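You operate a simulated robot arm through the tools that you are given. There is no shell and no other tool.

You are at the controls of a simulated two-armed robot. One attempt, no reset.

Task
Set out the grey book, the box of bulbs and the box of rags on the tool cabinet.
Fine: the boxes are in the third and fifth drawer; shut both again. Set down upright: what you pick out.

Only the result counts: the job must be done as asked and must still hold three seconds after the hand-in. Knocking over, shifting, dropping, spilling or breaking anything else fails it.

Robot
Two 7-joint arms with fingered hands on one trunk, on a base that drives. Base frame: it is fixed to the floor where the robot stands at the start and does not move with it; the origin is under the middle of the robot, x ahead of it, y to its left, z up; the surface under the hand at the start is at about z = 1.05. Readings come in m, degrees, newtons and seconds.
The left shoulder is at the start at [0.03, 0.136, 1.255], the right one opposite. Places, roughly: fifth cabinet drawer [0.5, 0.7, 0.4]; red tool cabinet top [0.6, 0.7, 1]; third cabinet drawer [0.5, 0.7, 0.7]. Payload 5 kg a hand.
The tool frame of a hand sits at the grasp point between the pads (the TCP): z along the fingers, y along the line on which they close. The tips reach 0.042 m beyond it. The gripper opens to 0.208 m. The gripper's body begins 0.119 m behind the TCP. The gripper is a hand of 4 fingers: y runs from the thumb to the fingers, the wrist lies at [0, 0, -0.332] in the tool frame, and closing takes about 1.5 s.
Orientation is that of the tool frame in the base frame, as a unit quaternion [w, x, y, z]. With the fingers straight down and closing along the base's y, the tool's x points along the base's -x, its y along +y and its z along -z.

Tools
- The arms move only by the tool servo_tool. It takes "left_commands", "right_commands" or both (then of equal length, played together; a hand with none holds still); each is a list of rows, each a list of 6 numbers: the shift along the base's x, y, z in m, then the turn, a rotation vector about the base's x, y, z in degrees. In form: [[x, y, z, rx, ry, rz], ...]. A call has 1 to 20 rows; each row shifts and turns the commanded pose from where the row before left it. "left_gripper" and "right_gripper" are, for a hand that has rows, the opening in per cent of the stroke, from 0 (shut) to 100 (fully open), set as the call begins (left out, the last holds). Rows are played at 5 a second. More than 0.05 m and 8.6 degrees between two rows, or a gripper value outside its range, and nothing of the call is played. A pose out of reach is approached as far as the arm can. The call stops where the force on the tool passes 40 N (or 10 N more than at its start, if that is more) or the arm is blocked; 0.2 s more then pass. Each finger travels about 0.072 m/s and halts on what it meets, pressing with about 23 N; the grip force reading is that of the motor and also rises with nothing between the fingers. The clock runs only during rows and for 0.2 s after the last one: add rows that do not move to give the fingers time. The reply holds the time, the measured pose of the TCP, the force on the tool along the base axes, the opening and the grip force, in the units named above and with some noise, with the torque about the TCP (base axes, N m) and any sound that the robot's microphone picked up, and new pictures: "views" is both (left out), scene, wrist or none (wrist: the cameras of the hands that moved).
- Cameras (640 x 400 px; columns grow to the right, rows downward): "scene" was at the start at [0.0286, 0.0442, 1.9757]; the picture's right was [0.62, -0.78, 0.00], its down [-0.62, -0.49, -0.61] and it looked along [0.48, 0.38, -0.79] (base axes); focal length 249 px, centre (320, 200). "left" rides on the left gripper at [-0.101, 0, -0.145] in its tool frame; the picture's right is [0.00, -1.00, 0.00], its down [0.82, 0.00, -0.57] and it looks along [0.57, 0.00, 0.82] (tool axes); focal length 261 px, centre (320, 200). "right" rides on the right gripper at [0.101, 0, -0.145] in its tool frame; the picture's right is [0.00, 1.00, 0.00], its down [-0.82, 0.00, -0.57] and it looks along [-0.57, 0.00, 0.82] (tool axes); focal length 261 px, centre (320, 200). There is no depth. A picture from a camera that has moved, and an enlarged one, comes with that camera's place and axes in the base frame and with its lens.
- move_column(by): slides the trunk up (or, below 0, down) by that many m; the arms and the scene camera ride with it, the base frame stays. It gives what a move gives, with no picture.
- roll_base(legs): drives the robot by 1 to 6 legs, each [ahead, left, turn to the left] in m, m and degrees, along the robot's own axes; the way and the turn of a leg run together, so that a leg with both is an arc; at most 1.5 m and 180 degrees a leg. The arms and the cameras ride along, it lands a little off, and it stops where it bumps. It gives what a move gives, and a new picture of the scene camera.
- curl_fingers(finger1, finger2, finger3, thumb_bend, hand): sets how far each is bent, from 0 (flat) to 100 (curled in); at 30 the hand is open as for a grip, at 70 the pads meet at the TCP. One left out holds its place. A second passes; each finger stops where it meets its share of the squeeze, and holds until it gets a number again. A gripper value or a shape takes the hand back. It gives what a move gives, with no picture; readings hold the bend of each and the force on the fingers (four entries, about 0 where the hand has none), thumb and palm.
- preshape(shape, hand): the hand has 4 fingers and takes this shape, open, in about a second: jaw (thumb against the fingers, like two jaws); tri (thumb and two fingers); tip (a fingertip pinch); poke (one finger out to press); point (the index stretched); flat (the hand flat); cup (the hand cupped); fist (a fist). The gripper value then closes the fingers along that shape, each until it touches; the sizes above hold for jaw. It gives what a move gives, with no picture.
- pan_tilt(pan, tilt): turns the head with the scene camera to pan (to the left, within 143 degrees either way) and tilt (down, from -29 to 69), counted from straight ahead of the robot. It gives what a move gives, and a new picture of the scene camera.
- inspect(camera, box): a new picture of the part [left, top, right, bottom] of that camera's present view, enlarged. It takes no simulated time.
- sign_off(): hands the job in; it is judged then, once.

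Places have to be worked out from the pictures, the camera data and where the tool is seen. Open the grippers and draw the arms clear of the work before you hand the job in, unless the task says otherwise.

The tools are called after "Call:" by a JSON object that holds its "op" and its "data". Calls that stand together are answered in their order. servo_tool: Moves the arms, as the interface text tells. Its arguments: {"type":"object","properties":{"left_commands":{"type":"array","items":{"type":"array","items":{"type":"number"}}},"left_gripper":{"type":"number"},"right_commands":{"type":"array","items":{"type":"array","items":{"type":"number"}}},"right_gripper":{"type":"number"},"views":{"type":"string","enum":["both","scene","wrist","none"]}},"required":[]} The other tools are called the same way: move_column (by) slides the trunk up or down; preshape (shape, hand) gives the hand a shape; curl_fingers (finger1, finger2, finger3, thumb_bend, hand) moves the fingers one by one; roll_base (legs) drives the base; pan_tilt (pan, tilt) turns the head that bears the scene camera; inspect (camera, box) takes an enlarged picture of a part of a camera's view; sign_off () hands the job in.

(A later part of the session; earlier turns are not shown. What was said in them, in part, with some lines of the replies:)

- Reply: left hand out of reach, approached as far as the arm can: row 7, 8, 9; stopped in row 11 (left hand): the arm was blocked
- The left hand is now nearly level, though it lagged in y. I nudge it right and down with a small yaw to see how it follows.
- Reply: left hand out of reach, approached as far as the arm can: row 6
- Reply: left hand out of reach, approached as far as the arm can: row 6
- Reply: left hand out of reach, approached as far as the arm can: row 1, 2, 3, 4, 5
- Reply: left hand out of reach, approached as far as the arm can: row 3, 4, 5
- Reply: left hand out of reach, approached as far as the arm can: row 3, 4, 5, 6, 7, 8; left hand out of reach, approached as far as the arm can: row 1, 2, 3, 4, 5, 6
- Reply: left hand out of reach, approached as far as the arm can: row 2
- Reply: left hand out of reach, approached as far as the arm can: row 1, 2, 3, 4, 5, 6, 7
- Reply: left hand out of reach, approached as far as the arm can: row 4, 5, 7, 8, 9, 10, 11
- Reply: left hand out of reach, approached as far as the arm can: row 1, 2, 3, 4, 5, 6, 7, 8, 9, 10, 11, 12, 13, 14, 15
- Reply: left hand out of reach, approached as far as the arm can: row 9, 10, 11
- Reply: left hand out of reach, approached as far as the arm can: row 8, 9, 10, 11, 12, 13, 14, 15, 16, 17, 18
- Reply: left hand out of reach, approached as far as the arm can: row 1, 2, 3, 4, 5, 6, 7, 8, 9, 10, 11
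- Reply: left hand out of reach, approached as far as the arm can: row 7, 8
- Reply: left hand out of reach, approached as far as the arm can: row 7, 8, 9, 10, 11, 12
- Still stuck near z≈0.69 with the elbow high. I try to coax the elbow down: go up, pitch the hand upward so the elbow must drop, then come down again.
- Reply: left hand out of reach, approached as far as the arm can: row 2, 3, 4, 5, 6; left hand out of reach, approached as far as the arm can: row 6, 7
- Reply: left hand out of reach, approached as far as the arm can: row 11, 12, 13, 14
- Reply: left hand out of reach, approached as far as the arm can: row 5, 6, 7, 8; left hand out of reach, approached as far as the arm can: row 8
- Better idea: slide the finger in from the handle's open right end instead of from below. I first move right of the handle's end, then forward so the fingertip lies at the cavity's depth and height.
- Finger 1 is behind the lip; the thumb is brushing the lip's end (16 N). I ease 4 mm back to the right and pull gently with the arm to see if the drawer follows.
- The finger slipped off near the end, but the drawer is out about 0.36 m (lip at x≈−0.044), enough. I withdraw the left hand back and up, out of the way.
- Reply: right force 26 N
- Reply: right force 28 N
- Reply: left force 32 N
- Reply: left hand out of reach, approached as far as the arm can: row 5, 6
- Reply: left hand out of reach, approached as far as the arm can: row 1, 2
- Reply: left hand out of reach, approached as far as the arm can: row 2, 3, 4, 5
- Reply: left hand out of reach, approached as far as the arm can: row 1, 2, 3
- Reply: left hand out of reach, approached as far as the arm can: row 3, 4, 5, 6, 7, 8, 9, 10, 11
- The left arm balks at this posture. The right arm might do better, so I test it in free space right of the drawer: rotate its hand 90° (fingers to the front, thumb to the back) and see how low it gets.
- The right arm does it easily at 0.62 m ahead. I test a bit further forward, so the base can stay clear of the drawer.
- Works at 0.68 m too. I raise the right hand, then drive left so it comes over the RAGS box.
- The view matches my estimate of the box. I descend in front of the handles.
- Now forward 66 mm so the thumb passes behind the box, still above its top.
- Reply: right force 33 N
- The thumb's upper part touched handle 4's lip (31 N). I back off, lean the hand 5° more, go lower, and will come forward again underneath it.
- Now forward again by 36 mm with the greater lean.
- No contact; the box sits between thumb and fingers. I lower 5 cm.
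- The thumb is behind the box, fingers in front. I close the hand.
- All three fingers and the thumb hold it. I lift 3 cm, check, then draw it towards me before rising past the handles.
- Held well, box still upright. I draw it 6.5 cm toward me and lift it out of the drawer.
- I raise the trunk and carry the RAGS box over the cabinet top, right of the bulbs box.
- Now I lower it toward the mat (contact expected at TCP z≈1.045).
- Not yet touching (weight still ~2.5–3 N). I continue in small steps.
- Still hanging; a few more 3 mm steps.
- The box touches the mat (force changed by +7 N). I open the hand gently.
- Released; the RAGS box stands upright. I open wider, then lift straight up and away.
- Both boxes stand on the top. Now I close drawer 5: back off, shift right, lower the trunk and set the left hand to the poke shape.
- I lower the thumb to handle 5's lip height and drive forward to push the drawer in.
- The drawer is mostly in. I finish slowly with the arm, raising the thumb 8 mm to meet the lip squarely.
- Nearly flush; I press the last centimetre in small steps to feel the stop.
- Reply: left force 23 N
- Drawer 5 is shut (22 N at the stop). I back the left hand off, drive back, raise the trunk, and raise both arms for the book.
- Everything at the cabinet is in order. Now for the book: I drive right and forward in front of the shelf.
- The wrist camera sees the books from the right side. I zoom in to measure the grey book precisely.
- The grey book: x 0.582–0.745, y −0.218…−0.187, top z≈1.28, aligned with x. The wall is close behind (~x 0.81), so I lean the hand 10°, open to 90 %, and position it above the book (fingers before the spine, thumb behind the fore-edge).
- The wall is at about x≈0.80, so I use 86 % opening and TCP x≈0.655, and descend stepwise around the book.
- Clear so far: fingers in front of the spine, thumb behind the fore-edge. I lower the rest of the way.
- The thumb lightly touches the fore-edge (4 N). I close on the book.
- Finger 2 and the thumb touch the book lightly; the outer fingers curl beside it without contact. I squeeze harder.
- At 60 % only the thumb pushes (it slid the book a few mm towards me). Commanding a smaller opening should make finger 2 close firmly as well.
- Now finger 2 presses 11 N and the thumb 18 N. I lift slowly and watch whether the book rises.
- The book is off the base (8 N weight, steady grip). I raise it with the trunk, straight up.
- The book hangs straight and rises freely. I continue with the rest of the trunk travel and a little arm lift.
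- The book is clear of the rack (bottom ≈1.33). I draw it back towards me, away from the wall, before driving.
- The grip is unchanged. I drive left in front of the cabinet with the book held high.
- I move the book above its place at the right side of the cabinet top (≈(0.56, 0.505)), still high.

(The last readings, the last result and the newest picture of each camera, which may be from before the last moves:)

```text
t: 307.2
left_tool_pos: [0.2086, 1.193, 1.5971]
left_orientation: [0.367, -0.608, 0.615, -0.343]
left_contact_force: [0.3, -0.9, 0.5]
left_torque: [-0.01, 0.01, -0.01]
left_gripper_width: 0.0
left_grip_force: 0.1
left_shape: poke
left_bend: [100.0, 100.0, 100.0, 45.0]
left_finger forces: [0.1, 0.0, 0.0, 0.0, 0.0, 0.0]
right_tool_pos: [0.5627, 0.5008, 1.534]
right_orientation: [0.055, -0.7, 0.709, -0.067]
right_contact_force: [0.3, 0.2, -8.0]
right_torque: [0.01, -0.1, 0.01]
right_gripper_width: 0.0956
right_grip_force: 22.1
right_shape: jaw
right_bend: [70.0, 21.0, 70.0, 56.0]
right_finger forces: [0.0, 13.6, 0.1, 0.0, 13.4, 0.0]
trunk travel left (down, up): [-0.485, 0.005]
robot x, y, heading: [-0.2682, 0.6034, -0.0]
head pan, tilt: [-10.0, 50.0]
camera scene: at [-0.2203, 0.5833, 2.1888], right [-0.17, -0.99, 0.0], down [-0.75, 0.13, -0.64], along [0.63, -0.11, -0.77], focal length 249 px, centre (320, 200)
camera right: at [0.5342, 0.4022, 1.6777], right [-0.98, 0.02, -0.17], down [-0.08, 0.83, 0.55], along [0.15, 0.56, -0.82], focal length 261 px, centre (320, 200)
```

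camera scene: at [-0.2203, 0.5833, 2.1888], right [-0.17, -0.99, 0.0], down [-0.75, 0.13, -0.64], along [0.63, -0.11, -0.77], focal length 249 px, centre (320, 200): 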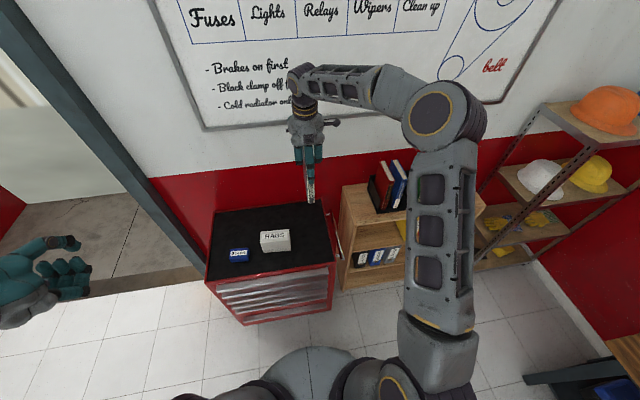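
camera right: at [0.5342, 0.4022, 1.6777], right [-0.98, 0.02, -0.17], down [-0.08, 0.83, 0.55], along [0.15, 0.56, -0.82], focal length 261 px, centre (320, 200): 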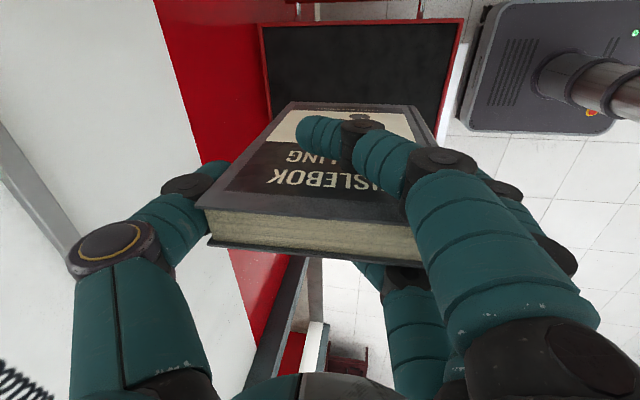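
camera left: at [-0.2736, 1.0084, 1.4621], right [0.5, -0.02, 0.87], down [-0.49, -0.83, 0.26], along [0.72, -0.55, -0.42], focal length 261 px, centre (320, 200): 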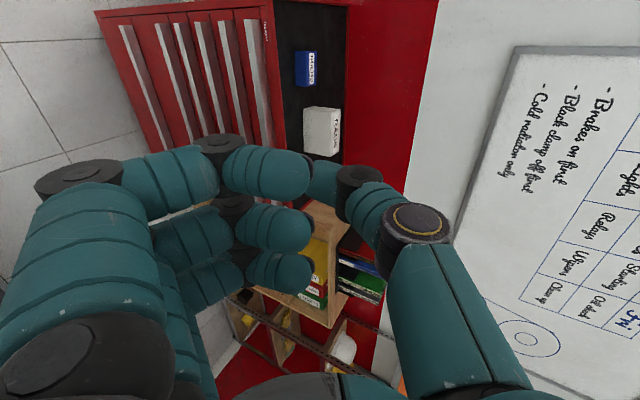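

Positioned over the free area. I lower with the trunk first, then finely with the arm.

Call:
{"op": "move_column", "data": {"by": -0.25}}

Call:
{"op": "pan_tilt", "data": {"pan": -5, "tilt": 45}}

Call:
{"op": "inspect", "data": {"camera": "scene", "box": [200, 100, 400, 260]}}

```text
t: 309.8
left_tool_pos: [0.2083, 1.1921, 1.3475]
left_orientation: [0.367, -0.608, 0.615, -0.343]
left_contact_force: [-0.2, 0.8, 0.1]
left_torque: [-0.01, 0.03, 0.0]
left_gripper_width: 0.0
left_grip_force: 0.0
left_shape: poke
left_bend: [100.0, 100.0, 100.0, 45.0]
left_finger forces: [0.0, 0.0, 0.0, 0.0, 0.0, 0.0]
right_tool_pos: [0.5628, 0.502, 1.2831]
right_orientation: [0.054, -0.698, 0.711, -0.067]
right_contact_force: [0.7, 1.0, -8.6]
right_torque: [0.02, -0.08, -0.02]
right_gripper_width: 0.0954
right_grip_force: 23.1
right_shape: jaw
right_bend: [70.0, 21.0, 70.0, 56.0]
right_finger forces: [0.0, 13.6, 0.0, 0.0, 13.3, 0.1]
trunk travel left (down, up): [-0.235, 0.255]
robot x, y, heading: [-0.2693, 0.5985, 0.5]
head pan, tilt: [-10.0, 50.0]
```

```text
t: 310.4
left_tool_pos: [0.2099, 1.1937, 1.3458]
left_orientation: [0.366, -0.609, 0.614, -0.343]
left_contact_force: [0.2, 1.0, -0.9]
left_torque: [0.0, 0.0, 0.01]
left_gripper_width: 0.0001
left_grip_force: 0.1
left_shape: poke
left_bend: [100.0, 100.0, 100.0, 45.0]
left_finger forces: [0.1, 0.0, 0.0, 0.0, 0.1, 0.0]
right_tool_pos: [0.5616, 0.5007, 1.2823]
right_orientation: [0.055, -0.699, 0.71, -0.067]
right_contact_force: [0.0, -0.5, -7.9]
right_torque: [-0.03, -0.08, 0.01]
right_gripper_width: 0.0956
right_grip_force: 23.1
right_shape: jaw
right_bend: [70.0, 21.0, 70.0, 56.0]
right_finger forces: [0.1, 13.6, 0.1, 0.0, 13.3, 0.1]
trunk travel left (down, up): [-0.235, 0.255]
robot x, y, heading: [-0.2655, 0.6006, 0.2]
head pan, tilt: [-5.0, 45.0]
camera scene: at [-0.2152, 0.5896, 1.9457], right [-0.09, -1.0, 0.0], down [-0.71, 0.06, -0.71], along [0.7, -0.06, -0.71], focal length 249 px, centre (320, 200)
```

scene: 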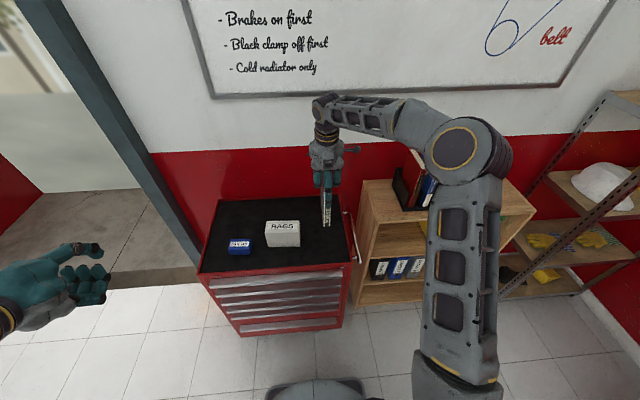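

```text
2.50 times, centred on (300, 180) of scene
camera zoom: at [-0.2152, 0.5896, 1.9457], right [-0.09, -1.0, 0.0], down [-0.71, 0.06, -0.71], along [0.7, -0.06, -0.71], focal length 622 px, centre (370, 250)
```

zoom: 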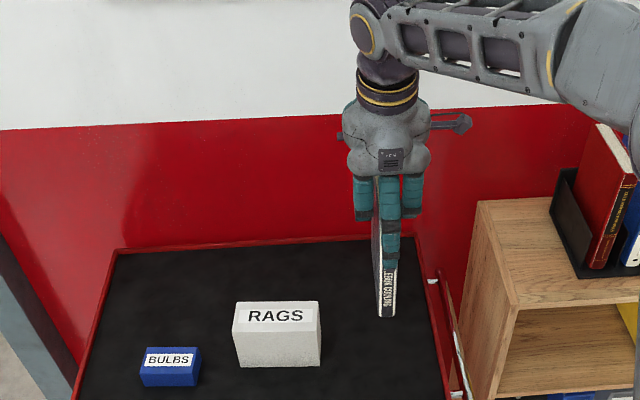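

The book hangs vertically above the mat. I lower with the arm, the last part in small steps.

Call:
{"op": "servo_tool", "data": {"right_commands": [[0, 0, -0.025, 0, 0, 0], [0, 0, -0.025, 0, 0, 0], [0, 0, -0.02, 0, 0, 0], [0, 0, -0.012, 0, 0, 0], [0, 0, -0.008, 0, 0, 0], [0, 0, 0, 0, 0, 0]], "views": "none"}}

Call:
{"op": "servo_tool", "data": {"right_commands": [[0, 0, -0.004, 0, 0, 0], [0, 0, 0, 0, 0, 0]], "views": "none"}}

Call:
{"op": "servo_tool", "data": {"right_commands": [[0, 0, -0.004, 0, 0, 0], [0, 0, 0, 0, 0, 0]], "views": "none"}}

Call:
{"op": "inspect", "data": {"camera": "scene", "box": [260, 140, 380, 260]}}

```text
t: 311.8
left_tool_pos: [0.2092, 1.1929, 1.3476]
left_orientation: [0.367, -0.608, 0.615, -0.343]
left_contact_force: [0.2, 0.4, 0.8]
left_torque: [0.03, 0.03, 0.02]
left_gripper_width: 0.0
left_grip_force: 0.1
left_shape: poke
left_bend: [100.0, 100.0, 100.0, 45.0]
left_finger forces: [0.1, 0.0, 0.0, 0.1, 0.0, 0.0]
right_tool_pos: [0.5621, 0.5005, 1.195]
right_orientation: [0.055, -0.699, 0.71, -0.067]
right_contact_force: [0.0, 0.0, -9.8]
right_torque: [0.0, -0.07, 0.02]
right_gripper_width: 0.0954
right_grip_force: 23.1
right_shape: jaw
right_bend: [70.0, 21.0, 70.0, 56.0]
right_finger forces: [0.1, 13.4, 0.0, 0.0, 13.1, 0.1]
trunk travel left (down, up): [-0.235, 0.255]
robot x, y, heading: [-0.2623, 0.5982, 0.3]
head pan, tilt: [-5.0, 45.0]
```

```text
t: 312.4
left_tool_pos: [0.2093, 1.1932, 1.3478]
left_orientation: [0.367, -0.608, 0.615, -0.343]
left_contact_force: [0.7, -0.2, -0.7]
left_torque: [0.01, 0.03, -0.02]
left_gripper_width: 0.0003
left_grip_force: 0.0
left_shape: poke
left_bend: [100.0, 100.0, 100.0, 45.0]
left_finger forces: [0.0, 0.0, 0.0, 0.0, 0.1, 0.1]
right_tool_pos: [0.5615, 0.5008, 1.1891]
right_orientation: [0.055, -0.699, 0.71, -0.067]
right_contact_force: [-0.7, -0.8, -8.1]
right_torque: [-0.01, -0.13, 0.02]
right_gripper_width: 0.0955
right_grip_force: 23.3
right_shape: jaw
right_bend: [70.0, 21.0, 70.0, 56.0]
right_finger forces: [0.0, 13.5, 0.0, 0.0, 13.1, 0.0]
trunk travel left (down, up): [-0.235, 0.255]
robot x, y, heading: [-0.2661, 0.5991, 0.1]
head pan, tilt: [-5.0, 45.0]
```

```text
t: 313.0
left_tool_pos: [0.2084, 1.1935, 1.3472]
left_orientation: [0.367, -0.608, 0.614, -0.343]
left_contact_force: [0.4, -1.1, -0.4]
left_torque: [0.02, -0.01, -0.01]
left_gripper_width: 0.0001
left_grip_force: 0.1
left_shape: poke
left_bend: [100.0, 100.0, 100.0, 45.0]
left_finger forces: [0.0, 0.1, 0.0, 0.1, 0.0, 0.0]
right_tool_pos: [0.5603, 0.4997, 1.1854]
right_orientation: [0.055, -0.699, 0.71, -0.067]
right_contact_force: [-0.4, -0.2, -9.2]
right_torque: [-0.01, -0.11, 0.01]
right_gripper_width: 0.0956
right_grip_force: 23.1
right_shape: jaw
right_bend: [70.0, 21.0, 70.0, 56.0]
right_finger forces: [0.0, 13.5, 0.0, 0.0, 13.2, 0.1]
trunk travel left (down, up): [-0.235, 0.255]
robot x, y, heading: [-0.2656, 0.5987, -0.1]
head pan, tilt: [-5.0, 45.0]
```

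```text
3.33 times, centred on (320, 200) of scene
camera zoom: at [-0.2154, 0.5898, 1.9457], right [-0.09, -1.0, 0.0], down [-0.7, 0.06, -0.71], along [0.7, -0.06, -0.71], focal length 830 px, centre (320, 200)
```

zoom: 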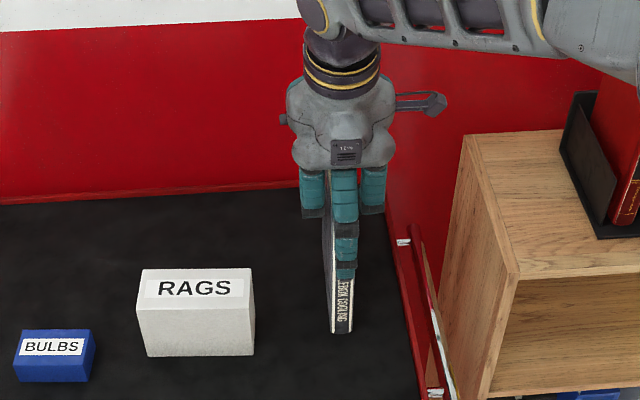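

Still hanging; I continue in 4 mm steps until the weight comes off.

Call:
{"op": "servo_tool", "data": {"right_commands": [[0, 0, -0.004, 0, 0, 0], [0, 0, 0, 0, 0, 0]], "views": "none"}}

Call:
{"op": "servo_tool", "data": {"right_commands": [[0, 0, -0.004, 0, 0, 0], [0, 0, 0, 0, 0, 0]], "views": "none"}}

Call:
{"op": "servo_tool", "data": {"right_commands": [[0, 0, -0.003, 0, 0, 0], [0, 0, 0, 0, 0, 0]], "views": "none"}}

```text
t: 313.6
left_tool_pos: [0.2095, 1.193, 1.3479]
left_orientation: [0.367, -0.608, 0.615, -0.344]
left_contact_force: [-0.6, 0.2, 0.7]
left_torque: [-0.01, 0.04, 0.01]
left_gripper_width: 0.0
left_grip_force: 0.0
left_shape: poke
left_bend: [100.0, 100.0, 100.0, 45.0]
left_finger forces: [0.0, 0.0, 0.0, 0.0, 0.1, 0.0]
right_tool_pos: [0.5617, 0.5012, 1.1814]
right_orientation: [0.055, -0.699, 0.71, -0.067]
right_contact_force: [-0.3, 0.7, -8.1]
right_torque: [0.01, -0.08, 0.01]
right_gripper_width: 0.0957
right_grip_force: 22.4
right_shape: jaw
right_bend: [70.0, 21.0, 70.0, 56.0]
right_finger forces: [0.0, 13.3, 0.0, 0.0, 13.2, 0.0]
trunk travel left (down, up): [-0.235, 0.255]
robot x, y, heading: [-0.2677, 0.5941, 0.2]
head pan, tilt: [-5.0, 45.0]
```

```text
t: 314.2
left_tool_pos: [0.2087, 1.1933, 1.3464]
left_orientation: [0.367, -0.608, 0.615, -0.344]
left_contact_force: [-0.5, -0.2, -0.2]
left_torque: [-0.02, -0.05, 0.03]
left_gripper_width: 0.0002
left_grip_force: 0.1
left_shape: poke
left_bend: [100.0, 100.0, 100.0, 45.0]
left_finger forces: [0.1, 0.0, 0.0, 0.1, 0.0, 0.0]
right_tool_pos: [0.5617, 0.5005, 1.1772]
right_orientation: [0.055, -0.699, 0.71, -0.067]
right_contact_force: [-1.5, 0.0, -8.4]
right_torque: [0.01, -0.12, 0.01]
right_gripper_width: 0.0956
right_grip_force: 23.1
right_shape: jaw
right_bend: [70.0, 21.0, 70.0, 56.0]
right_finger forces: [0.0, 13.4, 0.0, 0.1, 13.1, 0.0]
trunk travel left (down, up): [-0.235, 0.255]
robot x, y, heading: [-0.2663, 0.5998, -0.0]
head pan, tilt: [-5.0, 45.0]
```

```text
t: 314.8
left_tool_pos: [0.2094, 1.1924, 1.3469]
left_orientation: [0.366, -0.609, 0.615, -0.343]
left_contact_force: [-1.4, 0.1, -0.1]
left_torque: [-0.03, 0.0, -0.01]
left_gripper_width: 0.0
left_grip_force: 0.1
left_shape: poke
left_bend: [100.0, 100.0, 100.0, 45.0]
left_finger forces: [0.0, 0.0, 0.0, 0.0, 0.0, 0.0]
right_tool_pos: [0.5613, 0.5018, 1.1748]
right_orientation: [0.055, -0.699, 0.71, -0.067]
right_contact_force: [-1.0, 0.5, -7.9]
right_torque: [-0.01, -0.07, 0.0]
right_gripper_width: 0.0956
right_grip_force: 22.9
right_shape: jaw
right_bend: [70.0, 21.0, 70.0, 56.0]
right_finger forces: [0.0, 13.4, 0.0, 0.0, 13.2, 0.1]
trunk travel left (down, up): [-0.235, 0.255]
robot x, y, heading: [-0.2645, 0.598, 0.3]
head pan, tilt: [-5.0, 45.0]
```

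Not yet; continuing at 3 mm per step.

Call:
{"op": "servo_tool", "data": {"right_commands": [[0, 0, -0.003, 0, 0, 0], [0, 0, 0, 0, 0, 0]], "views": "none"}}

Call:
{"op": "servo_tool", "data": {"right_commands": [[0, 0, -0.003, 0, 0, 0], [0, 0, 0, 0, 0, 0]], "views": "none"}}

Call:
{"op": "servo_tool", "data": {"right_commands": [[0, 0, -0.002, 0, 0, 0], [0, 0, 0, 0, 0, 0]], "views": "wrist"}}

```text
t: 315.4
left_tool_pos: [0.2093, 1.1944, 1.3466]
left_orientation: [0.367, -0.609, 0.614, -0.343]
left_contact_force: [-0.6, 0.0, 1.7]
left_torque: [0.02, -0.01, 0.0]
left_gripper_width: 0.0
left_grip_force: 0.1
left_shape: poke
left_bend: [100.0, 100.0, 100.0, 45.0]
left_finger forces: [0.1, 0.0, 0.1, 0.0, 0.1, 0.0]
right_tool_pos: [0.5599, 0.4996, 1.1707]
right_orientation: [0.055, -0.698, 0.71, -0.066]
right_contact_force: [-0.5, -0.3, -8.1]
right_torque: [-0.01, -0.1, 0.02]
right_gripper_width: 0.0956
right_grip_force: 22.9
right_shape: jaw
right_bend: [70.0, 21.0, 70.0, 56.0]
right_finger forces: [0.1, 13.3, 0.0, 0.1, 13.2, 0.0]
trunk travel left (down, up): [-0.235, 0.255]
robot x, y, heading: [-0.2674, 0.6001, 0.1]
head pan, tilt: [-5.0, 45.0]
```

```text
t: 316.0
left_tool_pos: [0.2088, 1.1933, 1.3466]
left_orientation: [0.366, -0.609, 0.615, -0.343]
left_contact_force: [-0.1, -0.6, 0.8]
left_torque: [-0.01, -0.01, 0.0]
left_gripper_width: 0.0
left_grip_force: 0.1
left_shape: poke
left_bend: [100.0, 100.0, 100.0, 45.0]
left_finger forces: [0.0, 0.0, 0.0, 0.0, 0.0, 0.1]
right_tool_pos: [0.561, 0.5001, 1.1681]
right_orientation: [0.055, -0.699, 0.71, -0.067]
right_contact_force: [-0.4, 0.6, -8.4]
right_torque: [-0.02, -0.1, -0.02]
right_gripper_width: 0.0958
right_grip_force: 23.0
right_shape: jaw
right_bend: [70.0, 21.0, 70.0, 56.0]
right_finger forces: [0.1, 13.4, 0.0, 0.1, 13.2, 0.1]
trunk travel left (down, up): [-0.235, 0.255]
robot x, y, heading: [-0.2667, 0.603, 0.3]
head pan, tilt: [-5.0, 45.0]
```

```text
t: 316.6
left_tool_pos: [0.2099, 1.1936, 1.3466]
left_orientation: [0.367, -0.608, 0.614, -0.343]
left_contact_force: [0.4, -0.2, 0.6]
left_torque: [-0.01, -0.02, -0.03]
left_gripper_width: 0.0
left_grip_force: 0.1
left_shape: poke
left_bend: [100.0, 100.0, 100.0, 45.0]
left_finger forces: [0.0, 0.0, 0.0, 0.0, 0.1, 0.0]
right_tool_pos: [0.561, 0.5012, 1.1669]
right_orientation: [0.056, -0.699, 0.71, -0.068]
right_contact_force: [-0.1, 0.4, -8.0]
right_torque: [0.01, -0.07, 0.01]
right_gripper_width: 0.0956
right_grip_force: 22.7
right_shape: jaw
right_bend: [70.0, 21.0, 70.0, 56.0]
right_finger forces: [0.0, 13.4, 0.1, 0.1, 13.2, 0.1]
trunk travel left (down, up): [-0.235, 0.255]
robot x, y, heading: [-0.2634, 0.5976, 0.1]
head pan, tilt: [-5.0, 45.0]
camera right: at [0.5336, 0.4021, 1.3105], right [-0.98, 0.02, -0.17], down [-0.08, 0.83, 0.55], along [0.15, 0.56, -0.82], focal length 261 px, centre (320, 200)
```

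right: 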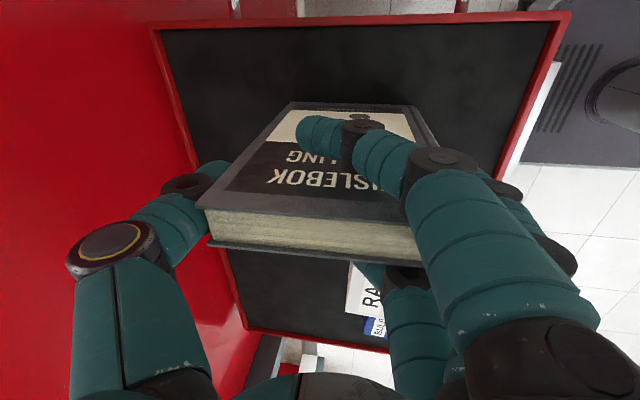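

Still carrying the full weight; I go on in 2–3 mm steps.

Call:
{"op": "servo_tool", "data": {"right_commands": [[0, 0, -0.003, 0, 0, 0], [0, 0, 0, 0, 0, 0]], "views": "none"}}

Call:
{"op": "servo_tool", "data": {"right_commands": [[0, 0, -0.003, 0, 0, 0], [0, 0, 0, 0, 0, 0]], "views": "none"}}

Call:
{"op": "inspect", "data": {"camera": "scene", "box": [280, 160, 360, 260]}}

```text
t: 317.2
left_tool_pos: [0.2097, 1.1933, 1.3459]
left_orientation: [0.367, -0.608, 0.614, -0.344]
left_contact_force: [-0.2, -0.4, 0.6]
left_torque: [0.01, 0.02, 0.02]
left_gripper_width: 0.0
left_grip_force: 0.0
left_shape: poke
left_bend: [100.0, 100.0, 100.0, 45.0]
left_finger forces: [0.1, 0.1, 0.0, 0.0, 0.0, 0.1]
right_tool_pos: [0.5615, 0.501, 1.1625]
right_orientation: [0.055, -0.698, 0.711, -0.067]
right_contact_force: [-0.5, 0.0, -7.7]
right_torque: [-0.01, -0.13, -0.03]
right_gripper_width: 0.0955
right_grip_force: 22.8
right_shape: jaw
right_bend: [70.0, 21.0, 70.0, 56.0]
right_finger forces: [0.0, 13.4, 0.1, 0.1, 13.1, 0.0]
trunk travel left (down, up): [-0.235, 0.255]
robot x, y, heading: [-0.2665, 0.6006, 0.1]
head pan, tilt: [-5.0, 45.0]
```

```text
t: 317.8
left_tool_pos: [0.2084, 1.1928, 1.3465]
left_orientation: [0.367, -0.608, 0.614, -0.344]
left_contact_force: [0.3, -1.3, 0.5]
left_torque: [0.0, -0.01, -0.01]
left_gripper_width: 0.0
left_grip_force: 0.0
left_shape: poke
left_bend: [100.0, 100.0, 100.0, 45.0]
left_finger forces: [0.0, 0.0, 0.0, 0.0, 0.1, 0.0]
right_tool_pos: [0.5621, 0.5006, 1.1614]
right_orientation: [0.055, -0.699, 0.71, -0.068]
right_contact_force: [1.1, -0.9, -0.4]
right_torque: [-0.03, 0.39, 0.05]
right_gripper_width: 0.0953
right_grip_force: 22.9
right_shape: jaw
right_bend: [70.0, 21.0, 70.0, 56.0]
right_finger forces: [0.0, 13.0, 0.0, 0.0, 14.2, 0.0]
trunk travel left (down, up): [-0.235, 0.255]
robot x, y, heading: [-0.2687, 0.5992, -0.1]
head pan, tilt: [-5.0, 45.0]
```

```text
4.00 times, centred on (320, 210) of scene
camera zoom: at [-0.2155, 0.5897, 1.9458], right [-0.09, -1.0, 0.0], down [-0.7, 0.06, -0.71], along [0.7, -0.06, -0.71], focal length 996 px, centre (320, 160)
```

zoom: 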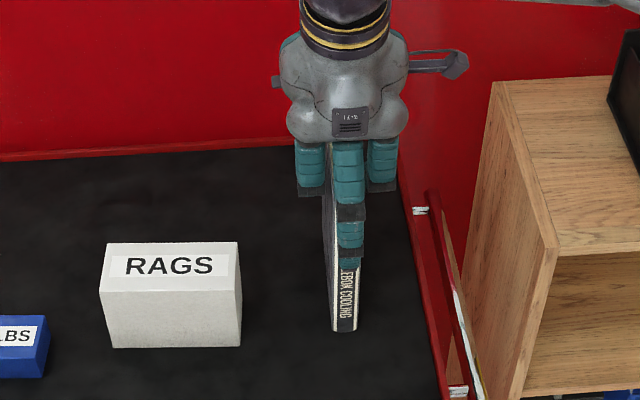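

The weight has come off: the spine end touches first. I lower 2 mm more so the whole base settles.

Call:
{"op": "servo_tool", "data": {"right_commands": [[0, 0, -0.002, 0, 0, 0], [0, 0, 0, 0, 0, 0]], "views": "wrist"}}

Call:
{"op": "inspect", "data": {"camera": "right", "box": [160, 60, 480, 260]}}

```text
t: 318.4
left_tool_pos: [0.2092, 1.1924, 1.3467]
left_orientation: [0.367, -0.608, 0.614, -0.344]
left_contact_force: [-0.7, 0.8, -0.8]
left_torque: [0.02, 0.01, 0.01]
left_gripper_width: 0.0001
left_grip_force: 0.0
left_shape: poke
left_bend: [100.0, 100.0, 100.0, 45.0]
left_finger forces: [0.0, 0.0, 0.0, 0.0, 0.0, 0.0]
right_tool_pos: [0.5605, 0.5007, 1.1605]
right_orientation: [0.055, -0.699, 0.71, -0.067]
right_contact_force: [4.1, -1.8, 8.7]
right_torque: [-0.04, 0.77, 0.09]
right_gripper_width: 0.0954
right_grip_force: 23.3
right_shape: jaw
right_bend: [70.0, 20.0, 70.0, 56.0]
right_finger forces: [0.0, 12.6, 0.0, 0.1, 16.3, 0.1]
trunk travel left (down, up): [-0.235, 0.255]
robot x, y, heading: [-0.2694, 0.5993, 0.3]
head pan, tilt: [-5.0, 45.0]
camera right: at [0.5335, 0.4025, 1.3043], right [-0.98, 0.02, -0.17], down [-0.08, 0.83, 0.55], along [0.16, 0.56, -0.82], focal length 261 px, centre (320, 200)
```

right: 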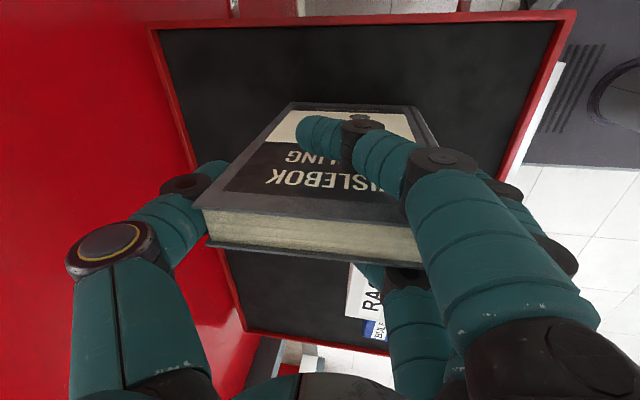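

```text
2.00 times, centred on (320, 160) of right
camera zoom: at [0.5335, 0.4025, 1.3043], right [-0.98, 0.02, -0.17], down [-0.08, 0.83, 0.55], along [0.16, 0.56, -0.82], focal length 521 px, centre (320, 280)
```

zoom: 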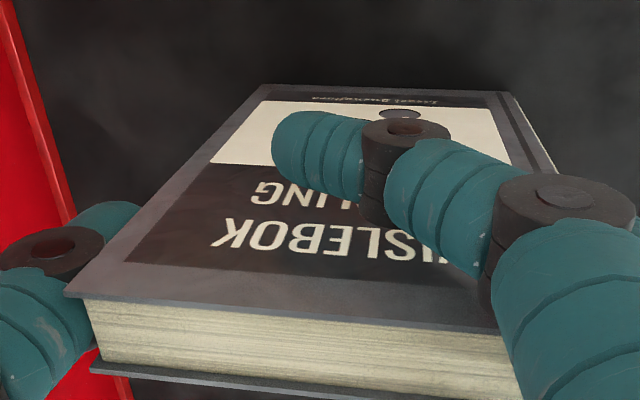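

The base bears on the mat (≈17 N total). I open the hand fully in one go so thumb and finger leave the book together.

Call:
{"op": "servo_tool", "data": {"right_commands": [[0, 0, 0.001, 0, 0, 0], [0, 0, 0, 0, 0, 0]], "views": "none"}}

Call:
{"op": "servo_tool", "data": {"right_commands": [[0, 0, 0, 0, 0, 0], [0, 0, 0, 0, 0, 0], [0, 0, 0, 0, 0, 0], [0, 0, 0, 0, 0, 0], [0, 0, 0, 0, 0, 0]], "right_gripper": 100, "views": "both"}}

Call:
{"op": "inspect", "data": {"camera": "scene", "box": [260, 140, 380, 260]}}

```text
t: 319.0
left_tool_pos: [0.209, 1.1927, 1.3479]
left_orientation: [0.367, -0.609, 0.614, -0.343]
left_contact_force: [0.0, -0.9, 0.0]
left_torque: [0.01, -0.03, 0.03]
left_gripper_width: 0.0002
left_grip_force: 0.0
left_shape: poke
left_bend: [100.0, 100.0, 100.0, 45.0]
left_finger forces: [0.1, 0.0, 0.0, 0.0, 0.1, 0.0]
right_tool_pos: [0.5615, 0.5023, 1.1601]
right_orientation: [0.056, -0.699, 0.71, -0.068]
right_contact_force: [3.4, -0.8, 8.3]
right_torque: [-0.02, 0.51, 0.04]
right_gripper_width: 0.0953
right_grip_force: 22.8
right_shape: jaw
right_bend: [70.0, 20.0, 70.0, 56.0]
right_finger forces: [0.1, 12.0, 0.0, 0.0, 16.4, 0.0]
trunk travel left (down, up): [-0.235, 0.255]
robot x, y, heading: [-0.2692, 0.5998, 0.0]
head pan, tilt: [-5.0, 45.0]
```

```text
t: 320.2
left_tool_pos: [0.2089, 1.1922, 1.3466]
left_orientation: [0.366, -0.608, 0.615, -0.343]
left_contact_force: [-0.1, -0.1, -0.3]
left_torque: [0.0, 0.0, -0.06]
left_gripper_width: 0.0
left_grip_force: 0.0
left_shape: poke
left_bend: [100.0, 100.0, 100.0, 45.0]
left_finger forces: [0.0, 0.1, 0.0, 0.0, 0.0, 0.1]
right_tool_pos: [0.5615, 0.5015, 1.1593]
right_orientation: [0.055, -0.699, 0.71, -0.067]
right_contact_force: [0.1, -0.3, -0.4]
right_torque: [0.02, -0.01, -0.03]
right_gripper_width: 0.2078
right_grip_force: 0.0
right_shape: jaw
right_bend: [30.0, 30.0, 30.0, 30.0]
right_finger forces: [0.0, 0.1, 0.0, 0.0, 0.0, 0.1]
trunk travel left (down, up): [-0.235, 0.255]
robot x, y, heading: [-0.2654, 0.5994, -0.1]
head pan, tilt: [-5.0, 45.0]
camera scene: at [-0.2159, 0.5898, 1.9457], right [-0.09, -1.0, 0.0], down [-0.7, 0.06, -0.71], along [0.7, -0.06, -0.71], focal length 249 px, centre (320, 200)
camera right: at [0.5333, 0.4023, 1.3041], right [-0.98, 0.02, -0.17], down [-0.08, 0.83, 0.55], along [0.15, 0.56, -0.82], focal length 261 px, centre (320, 200)
```

scene: 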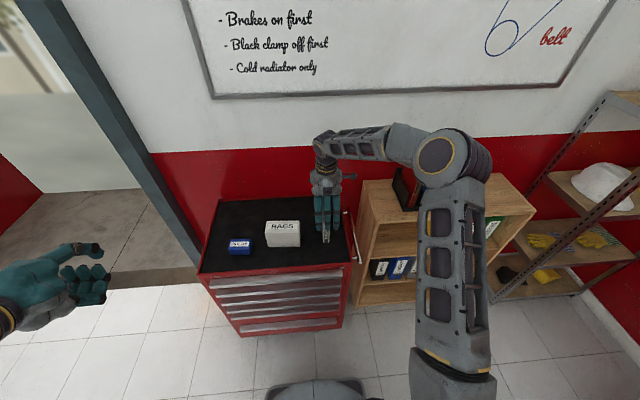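
right: 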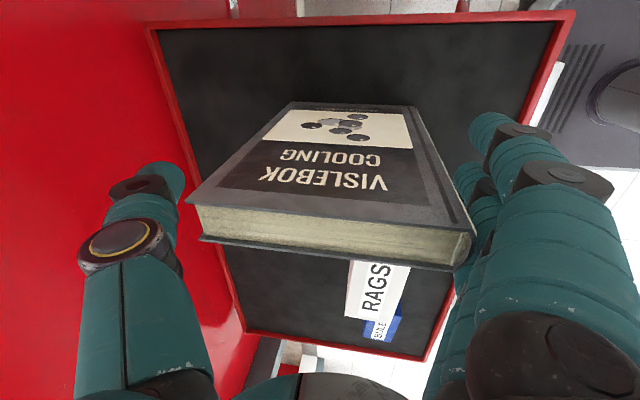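

```text
3.33 times, centred on (320, 200) of scene
camera zoom: at [-0.2159, 0.5898, 1.9457], right [-0.09, -1.0, 0.0], down [-0.7, 0.06, -0.71], along [0.7, -0.06, -0.71], focal length 830 px, centre (320, 200)
```

zoom: 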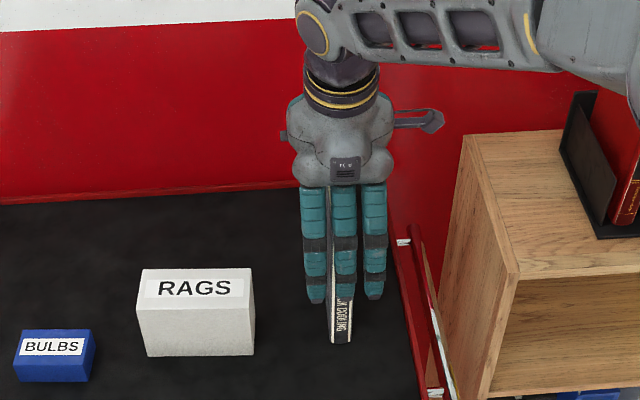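

The book stands free on its own. I raise the hand straight up, slowly at first.

Call:
{"op": "servo_tool", "data": {"right_commands": [[0, 0, 0.008, 0, 0, 0], [0, 0, 0.012, 0, 0, 0], [0, 0, 0.015, 0, 0, 0]], "views": "wrist"}}

Call:
{"op": "servo_tool", "data": {"right_commands": [[0, 0, 0.02, 0, 0, 0], [0, 0, 0.03, 0, 0, 0], [0, 0, 0.04, 0, 0, 0], [0, 0, 0.04, 0, 0, 0], [0, 0, 0.04, 0, 0, 0], [0, 0, 0.04, 0, 0, 0]], "views": "both"}}

```text
t: 321.0
left_tool_pos: [0.208, 1.1932, 1.3479]
left_orientation: [0.367, -0.608, 0.615, -0.343]
left_contact_force: [0.0, -1.2, 0.3]
left_torque: [0.02, -0.02, 0.0]
left_gripper_width: 0.0
left_grip_force: 0.0
left_shape: poke
left_bend: [100.0, 100.0, 100.0, 45.0]
left_finger forces: [0.0, 0.0, 0.1, 0.0, 0.0, 0.1]
right_tool_pos: [0.5605, 0.5012, 1.1949]
right_orientation: [0.055, -0.699, 0.709, -0.067]
right_contact_force: [-0.1, 0.1, -0.2]
right_torque: [-0.01, -0.05, -0.02]
right_gripper_width: 0.2078
right_grip_force: 0.1
right_shape: jaw
right_bend: [30.0, 30.0, 30.0, 30.0]
right_finger forces: [0.0, 0.1, 0.1, 0.0, 0.1, 0.0]
trunk travel left (down, up): [-0.235, 0.255]
robot x, y, heading: [-0.264, 0.5991, -0.2]
head pan, tilt: [-5.0, 45.0]
camera right: at [0.5329, 0.4027, 1.3398], right [-0.98, 0.02, -0.17], down [-0.08, 0.83, 0.55], along [0.15, 0.56, -0.82], focal length 261 px, centre (320, 200)
```

right: 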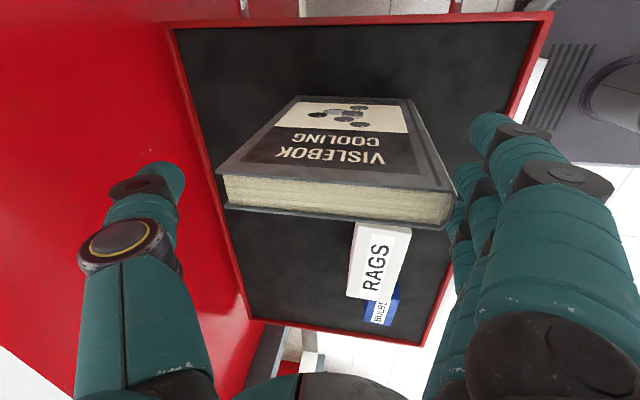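

```text
t: 322.4
left_tool_pos: [0.2077, 1.1934, 1.3471]
left_orientation: [0.367, -0.608, 0.615, -0.343]
left_contact_force: [-0.4, -0.2, -0.4]
left_torque: [0.0, -0.04, -0.03]
left_gripper_width: 0.0
left_grip_force: 0.0
left_shape: poke
left_bend: [100.0, 100.0, 100.0, 45.0]
left_finger forces: [0.0, 0.0, 0.0, 0.0, 0.1, 0.1]
right_tool_pos: [0.5587, 0.5022, 1.4061]
right_orientation: [0.054, -0.699, 0.71, -0.067]
right_contact_force: [0.5, 0.1, -0.4]
right_torque: [-0.09, -0.05, -0.03]
right_gripper_width: 0.208
right_grip_force: 0.1
right_shape: jaw
right_bend: [30.0, 30.0, 30.0, 30.0]
right_finger forces: [0.1, 0.0, 0.0, 0.0, 0.1, 0.0]
trunk travel left (down, up): [-0.235, 0.255]
robot x, y, heading: [-0.2654, 0.5993, 0.1]
head pan, tilt: [-5.0, 45.0]
camera scene: at [-0.2173, 0.5903, 1.9458], right [-0.09, -1.0, 0.0], down [-0.7, 0.06, -0.71], along [0.7, -0.06, -0.71], focal length 249 px, centre (320, 200)
camera right: at [0.5316, 0.4032, 1.5503], right [-0.98, 0.02, -0.17], down [-0.08, 0.83, 0.55], along [0.15, 0.56, -0.82], focal length 261 px, centre (320, 200)
```

scene: 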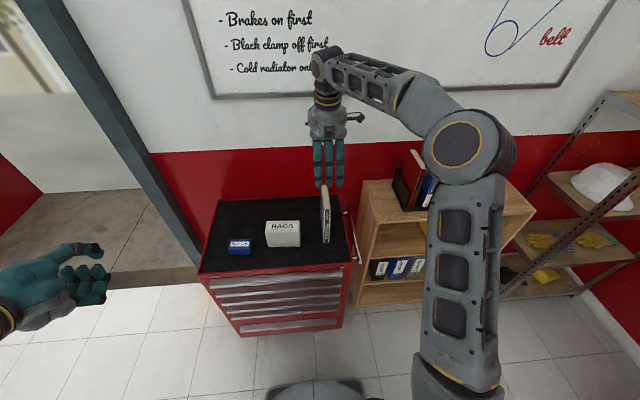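
right: 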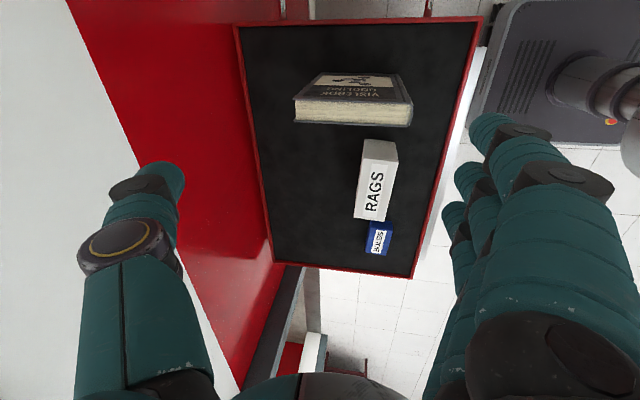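

All three items stand on the cabinet. I draw the right hand back, open the left hand, and drive the robot clear.

Call:
{"op": "servo_tool", "data": {"right_commands": [[-0.03, 0, 0.01, 0, 0, 0], [-0.03, 0, 0, 0, 0, 0], [-0.03, 0, 0, 0, 0, 0], [-0.03, 0, 0, 0, 0, 0], [-0.03, 0, 0, 0, 5, 0], [-0.03, 0, 0, 0, 5, 0], [-0.03, -0.01, 0, 0, 0, 0], [-0.03, -0.02, 0, 0, 0, 0], [-0.03, -0.02, 0, 0, 0, 0]], "left_commands": [[0, 0, 0, 0, 0, 0], [0, 0, 0, 0, 0, 0], [0, 0, 0, 0, 0, 0], [0, 0, 0, 0, 0, 0], [0, 0, 0, 0, 0, 0], [0, 0, 0, 0, 0, 0], [0, 0, 0, 0, 0, 0], [0, 0, 0, 0, 0, 0], [0, 0, 0, 0, 0, 0]], "views": "none"}}

Call:
{"op": "preshape", "data": {"hand": "left", "shape": "jaw"}}

Call:
{"op": "roll_base", "data": {"legs": [[-0.6, 0, 0]]}}

Call:
{"op": "pan_tilt", "data": {"pan": 5, "tilt": 35}}

```text
t: 324.4
left_tool_pos: [0.2048, 1.1932, 1.3484]
left_orientation: [0.367, -0.609, 0.614, -0.343]
left_contact_force: [-0.5, -0.3, -0.2]
left_torque: [0.0, -0.03, 0.03]
left_gripper_width: 0.0
left_grip_force: 0.0
left_shape: poke
left_bend: [100.0, 100.0, 100.0, 45.0]
left_finger forces: [0.1, 0.1, 0.0, 0.0, 0.0, 0.0]
right_tool_pos: [0.2893, 0.4512, 1.4149]
right_orientation: [-0.005, -0.702, 0.712, -0.007]
right_contact_force: [-1.1, -0.7, 0.8]
right_torque: [0.03, -0.2, -0.01]
right_gripper_width: 0.2078
right_grip_force: 0.0
right_shape: jaw
right_bend: [30.0, 30.0, 30.0, 30.0]
right_finger forces: [0.0, 0.0, 0.0, 0.0, 0.0, 0.1]
trunk travel left (down, up): [-0.235, 0.255]
robot x, y, heading: [-0.266, 0.5978, 0.2]
head pan, tilt: [-5.0, 45.0]
```

```text
t: 325.3
left_tool_pos: [0.208, 1.1933, 1.3469]
left_orientation: [0.367, -0.608, 0.614, -0.343]
left_contact_force: [0.3, 0.3, 0.6]
left_torque: [0.04, -0.02, 0.0]
left_gripper_width: 0.2078
left_grip_force: 0.0
left_shape: jaw
left_bend: [30.0, 30.0, 30.0, 30.0]
left_finger forces: [0.1, 0.0, 0.0, 0.0, 0.1, 0.1]
right_tool_pos: [0.2915, 0.4518, 1.4138]
right_orientation: [-0.007, -0.702, 0.712, -0.006]
right_contact_force: [0.4, 0.4, 0.4]
right_torque: [0.03, 0.01, 0.02]
right_gripper_width: 0.2078
right_grip_force: 0.0
right_shape: jaw
right_bend: [30.0, 30.0, 30.0, 30.0]
right_finger forces: [0.0, 0.1, 0.0, 0.0, 0.0, 0.1]
trunk travel left (down, up): [-0.235, 0.255]
robot x, y, heading: [-0.2656, 0.5987, -0.1]
head pan, tilt: [-5.0, 45.0]
```

```text
t: 328.7
left_tool_pos: [-0.3981, 1.1935, 1.3478]
left_orientation: [0.368, -0.609, 0.614, -0.343]
left_contact_force: [-1.0, -0.6, -0.2]
left_torque: [-0.02, -0.04, -0.01]
left_gripper_width: 0.208
left_grip_force: 0.0
left_shape: jaw
left_bend: [30.0, 30.0, 30.0, 30.0]
left_finger forces: [0.1, 0.0, 0.0, 0.0, 0.0, 0.0]
right_tool_pos: [-0.3123, 0.4526, 1.4147]
right_orientation: [-0.006, -0.704, 0.71, -0.007]
right_contact_force: [-0.6, -0.7, 0.0]
right_torque: [0.02, -0.06, 0.02]
right_gripper_width: 0.2079
right_grip_force: 0.0
right_shape: jaw
right_bend: [30.0, 30.0, 30.0, 30.0]
right_finger forces: [0.0, 0.0, 0.0, 0.0, 0.0, 0.0]
trunk travel left (down, up): [-0.235, 0.255]
robot x, y, heading: [-0.8681, 0.5995, 0.0]
head pan, tilt: [-5.0, 45.0]
camera scene: at [-0.8204, 0.588, 1.9458], right [-0.08, -1.0, 0.0], down [-0.7, 0.06, -0.71], along [0.7, -0.06, -0.71], focal length 249 px, centre (320, 200)
```

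scene: 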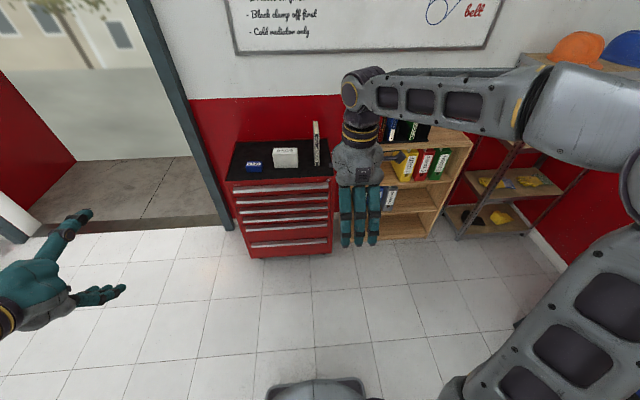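

```text
t: 329.4
left_tool_pos: [-0.3979, 1.1946, 1.347]
left_orientation: [0.366, -0.61, 0.614, -0.342]
left_contact_force: [1.3, -0.4, -0.1]
left_torque: [-0.04, -0.02, -0.02]
left_gripper_width: 0.208
left_grip_force: 0.2
left_shape: jaw
left_bend: [30.0, 30.0, 30.0, 30.0]
left_finger forces: [0.0, 0.0, 0.0, 0.0, 0.0, 0.0]
right_tool_pos: [-0.3116, 0.4517, 1.4145]
right_orientation: [-0.008, -0.704, 0.71, -0.006]
right_contact_force: [-0.3, -0.1, -0.5]
right_torque: [-0.01, 0.03, -0.03]
right_gripper_width: 0.2077
right_grip_force: 0.1
right_shape: jaw
right_bend: [30.0, 30.0, 30.0, 30.0]
right_finger forces: [0.0, 0.0, 0.0, 0.0, 0.1, 0.0]
trunk travel left (down, up): [-0.235, 0.255]
robot x, y, heading: [-0.8715, 0.5961, 0.3]
head pan, tilt: [5.0, 35.0]
camera scene: at [-0.8127, 0.6027, 1.9605], right [0.09, -1.0, 0.0], down [-0.57, -0.05, -0.82], along [0.82, 0.08, -0.57], focal length 249 px, centre (320, 200)
```

scene: 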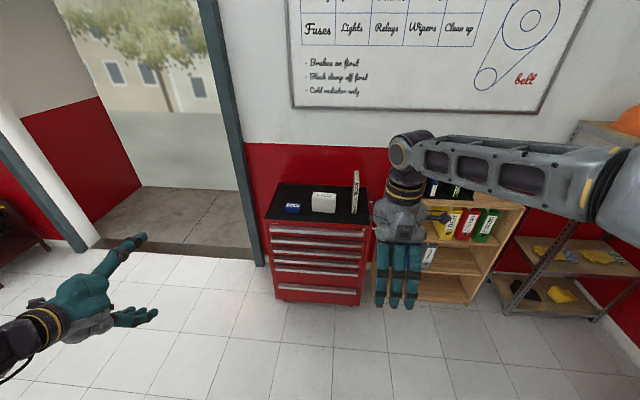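

I check the final state closely: drawers shut, items upright, the other books in place.

Call:
{"op": "inspect", "data": {"camera": "scene", "box": [250, 160, 380, 310]}}

Call:
{"op": "inspect", "data": {"camera": "scene", "box": [265, 165, 375, 230]}}

Call:
{"op": "servo_tool", "data": {"right_commands": [[0, -0.035, 0, 0, 0, 0], [0, -0.035, 0, 0, 0, 0], [0, -0.035, 0, 0, 0, 0], [0, -0.035, 0, 0, 0, 0], [0, -0.035, 0, 0, 0, 0], [0, -0.035, 0, 0, 0, 0], [0, -0.035, 0, 0, 0, 0]], "views": "scene"}}

Call:
{"op": "inspect", "data": {"camera": "scene", "box": [390, 140, 540, 250]}}

```text
2.67 times, centred on (315, 235) of scene
camera zoom: at [-0.8127, 0.6027, 1.9605], right [0.09, -1.0, 0.0], down [-0.57, -0.05, -0.82], along [0.82, 0.08, -0.57], focal length 664 px, centre (333, 107)
```

zoom: 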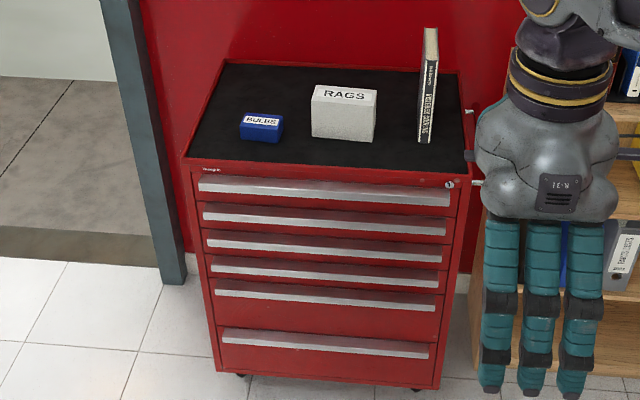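

```text
5.82 times, centred on (320, 198) of scene
camera zoom: at [-0.8127, 0.6027, 1.9605], right [0.09, -1.0, 0.0], down [-0.57, -0.05, -0.82], along [0.82, 0.08, -0.57], focal length 1448 px, centre (320, 214)
```

zoom: 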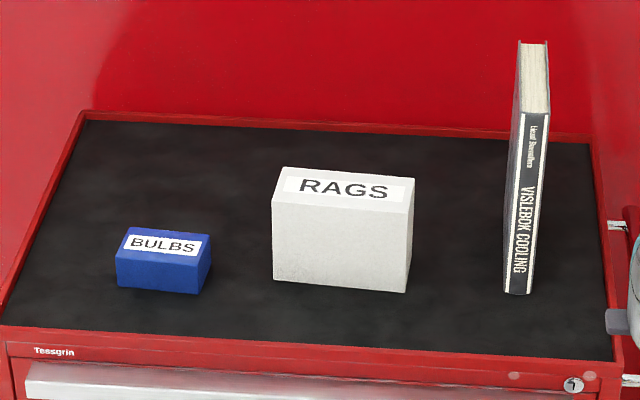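

```text
t: 331.2
left_tool_pos: [-0.3979, 1.19, 1.3482]
left_orientation: [0.368, -0.607, 0.615, -0.343]
left_contact_force: [-0.9, -0.6, 0.4]
left_torque: [0.02, 0.01, 0.08]
left_gripper_width: 0.208
left_grip_force: 0.0
left_shape: jaw
left_bend: [30.0, 30.0, 30.0, 30.0]
left_finger forces: [0.1, 0.0, 0.1, 0.0, 0.1, 0.0]
right_tool_pos: [-0.2887, 0.3264, 1.4582]
right_orientation: [-0.024, 0.777, -0.628, 0.036]
right_contact_force: [-0.7, -2.2, 0.0]
right_torque: [0.31, -0.14, 0.04]
right_gripper_width: 0.2075
right_grip_force: 0.0
right_shape: jaw
right_bend: [30.0, 30.0, 30.0, 30.0]
right_finger forces: [0.0, 0.1, 0.0, 0.0, 0.1, 0.0]
trunk travel left (down, up): [-0.235, 0.255]
robot x, y, heading: [-0.8671, 0.5977, 0.2]
head pan, tilt: [5.0, 35.0]
stopped in row 7 (right hand): the arm was blocked; the commanded pose is now the measured one
camera scene: at [-0.8151, 0.6002, 1.9607], right [0.09, -1.0, 0.0], down [-0.57, -0.05, -0.82], along [0.82, 0.07, -0.57], focal length 249 px, centre (320, 200)
```

scene: 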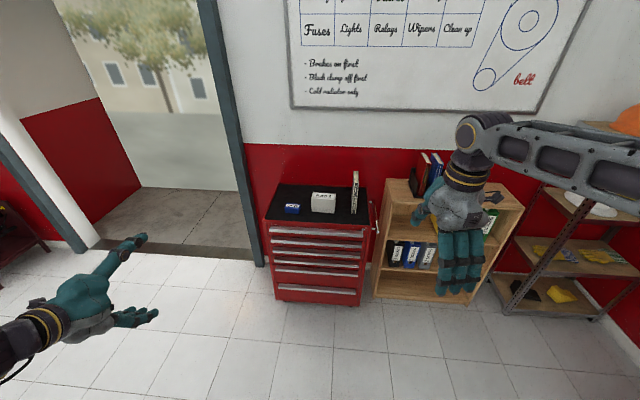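

```text
3.64 times, centred on (465, 195) of scene
camera zoom: at [-0.8151, 0.6002, 1.9607], right [0.09, -1.0, 0.0], down [-0.57, -0.05, -0.82], along [0.82, 0.07, -0.57], focal length 905 px, centre (-207, 218)
```

zoom: 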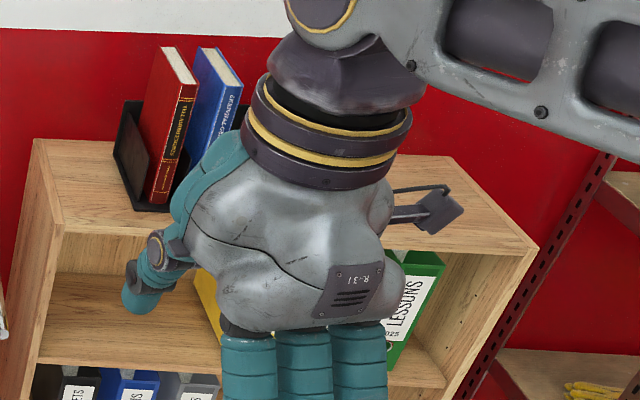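

The three items stand upright and all drawers are flush. I lower the right hand a bit to see the rest of the book rack.

Call:
{"op": "servo_tool", "data": {"right_commands": [[0, 0, -0.04, 0, 0, 0], [0, 0, -0.04, 0, 0, 0], [0, 0, -0.04, 0, 0, 0], [0, 0, -0.04, 0, 0, 0], [0, 0, -0.04, 0, 0, 0], [0, 0, -0.04, 0, 0, 0], [0, 0, -0.04, 0, 0, 0]], "views": "scene"}}

Call:
{"op": "inspect", "data": {"camera": "scene", "box": [390, 130, 540, 250]}}

```text
t: 332.8
left_tool_pos: [-0.3948, 1.1909, 1.3479]
left_orientation: [0.367, -0.608, 0.615, -0.343]
left_contact_force: [0.2, -1.0, -0.3]
left_torque: [0.02, 0.04, 0.08]
left_gripper_width: 0.208
left_grip_force: 0.0
left_shape: jaw
left_bend: [30.0, 30.0, 30.0, 30.0]
left_finger forces: [0.0, 0.0, 0.1, 0.0, 0.0, 0.1]
right_tool_pos: [-0.2851, 0.3289, 1.1792]
right_orientation: [-0.022, 0.777, -0.628, 0.036]
right_contact_force: [1.1, 0.2, -0.7]
right_torque: [0.02, 0.1, 0.01]
right_gripper_width: 0.2078
right_grip_force: 0.1
right_shape: jaw
right_bend: [30.0, 30.0, 30.0, 30.0]
right_finger forces: [0.0, 0.0, 0.0, 0.1, 0.0, 0.1]
trunk travel left (down, up): [-0.235, 0.255]
robot x, y, heading: [-0.873, 0.5976, 0.1]
head pan, tilt: [5.0, 35.0]
camera scene: at [-0.811, 0.6022, 1.9605], right [0.09, -1.0, 0.0], down [-0.57, -0.05, -0.82], along [0.82, 0.07, -0.57], focal length 249 px, centre (320, 200)
```

scene: 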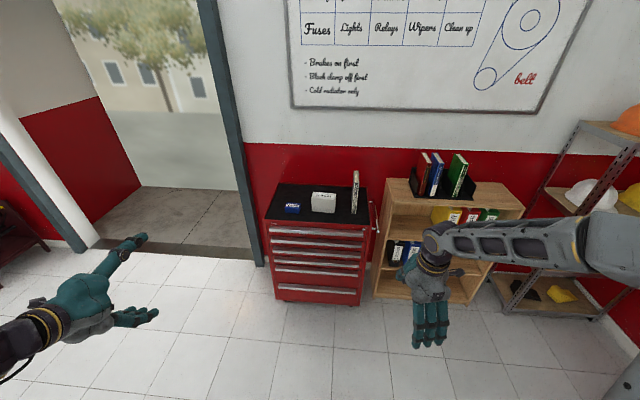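

```text
3.33 times, centred on (465, 190) of scene
camera zoom: at [-0.811, 0.6022, 1.9605], right [0.09, -1.0, 0.0], down [-0.57, -0.05, -0.82], along [0.82, 0.07, -0.57], focal length 830 px, centre (-163, 233)
```

zoom: 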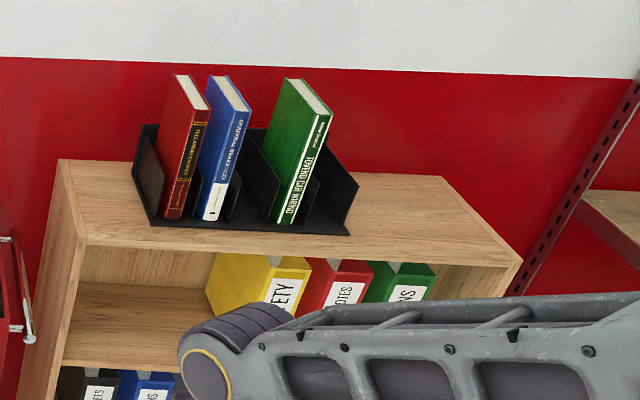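

The red, blue and green books stand undisturbed in the rack. The grey book, the bulbs and the rags stand upright on the cabinet, both drawers are shut, and the hands are open and clear. I hand the job in.

Call:
{"op": "sign_off", "data": {}}

```text
The job is handed in.
```

The grey book, the box of bulbs and the box of rags are standing upright on the tool cabinet. Drawers three and five are shut again, and I've handed the job in.

- **Drawers:** I pushed each one until it hit its stop. In the last pictures both are flush with the others.
- **Other items:** The red, blue and green books still stand in the rack. The other boxes stayed in their drawers. I last saw them just before I pushed each drawer shut, so a small slide inside wouldn't have shown.
- **One knock:** While I reached for the rags, the right thumb pressed the handle of the fourth drawer with about 30 N. That drawer looks unmoved.
- **Robot:** Both hands are open, and the robot is backed well away from the cabinet.
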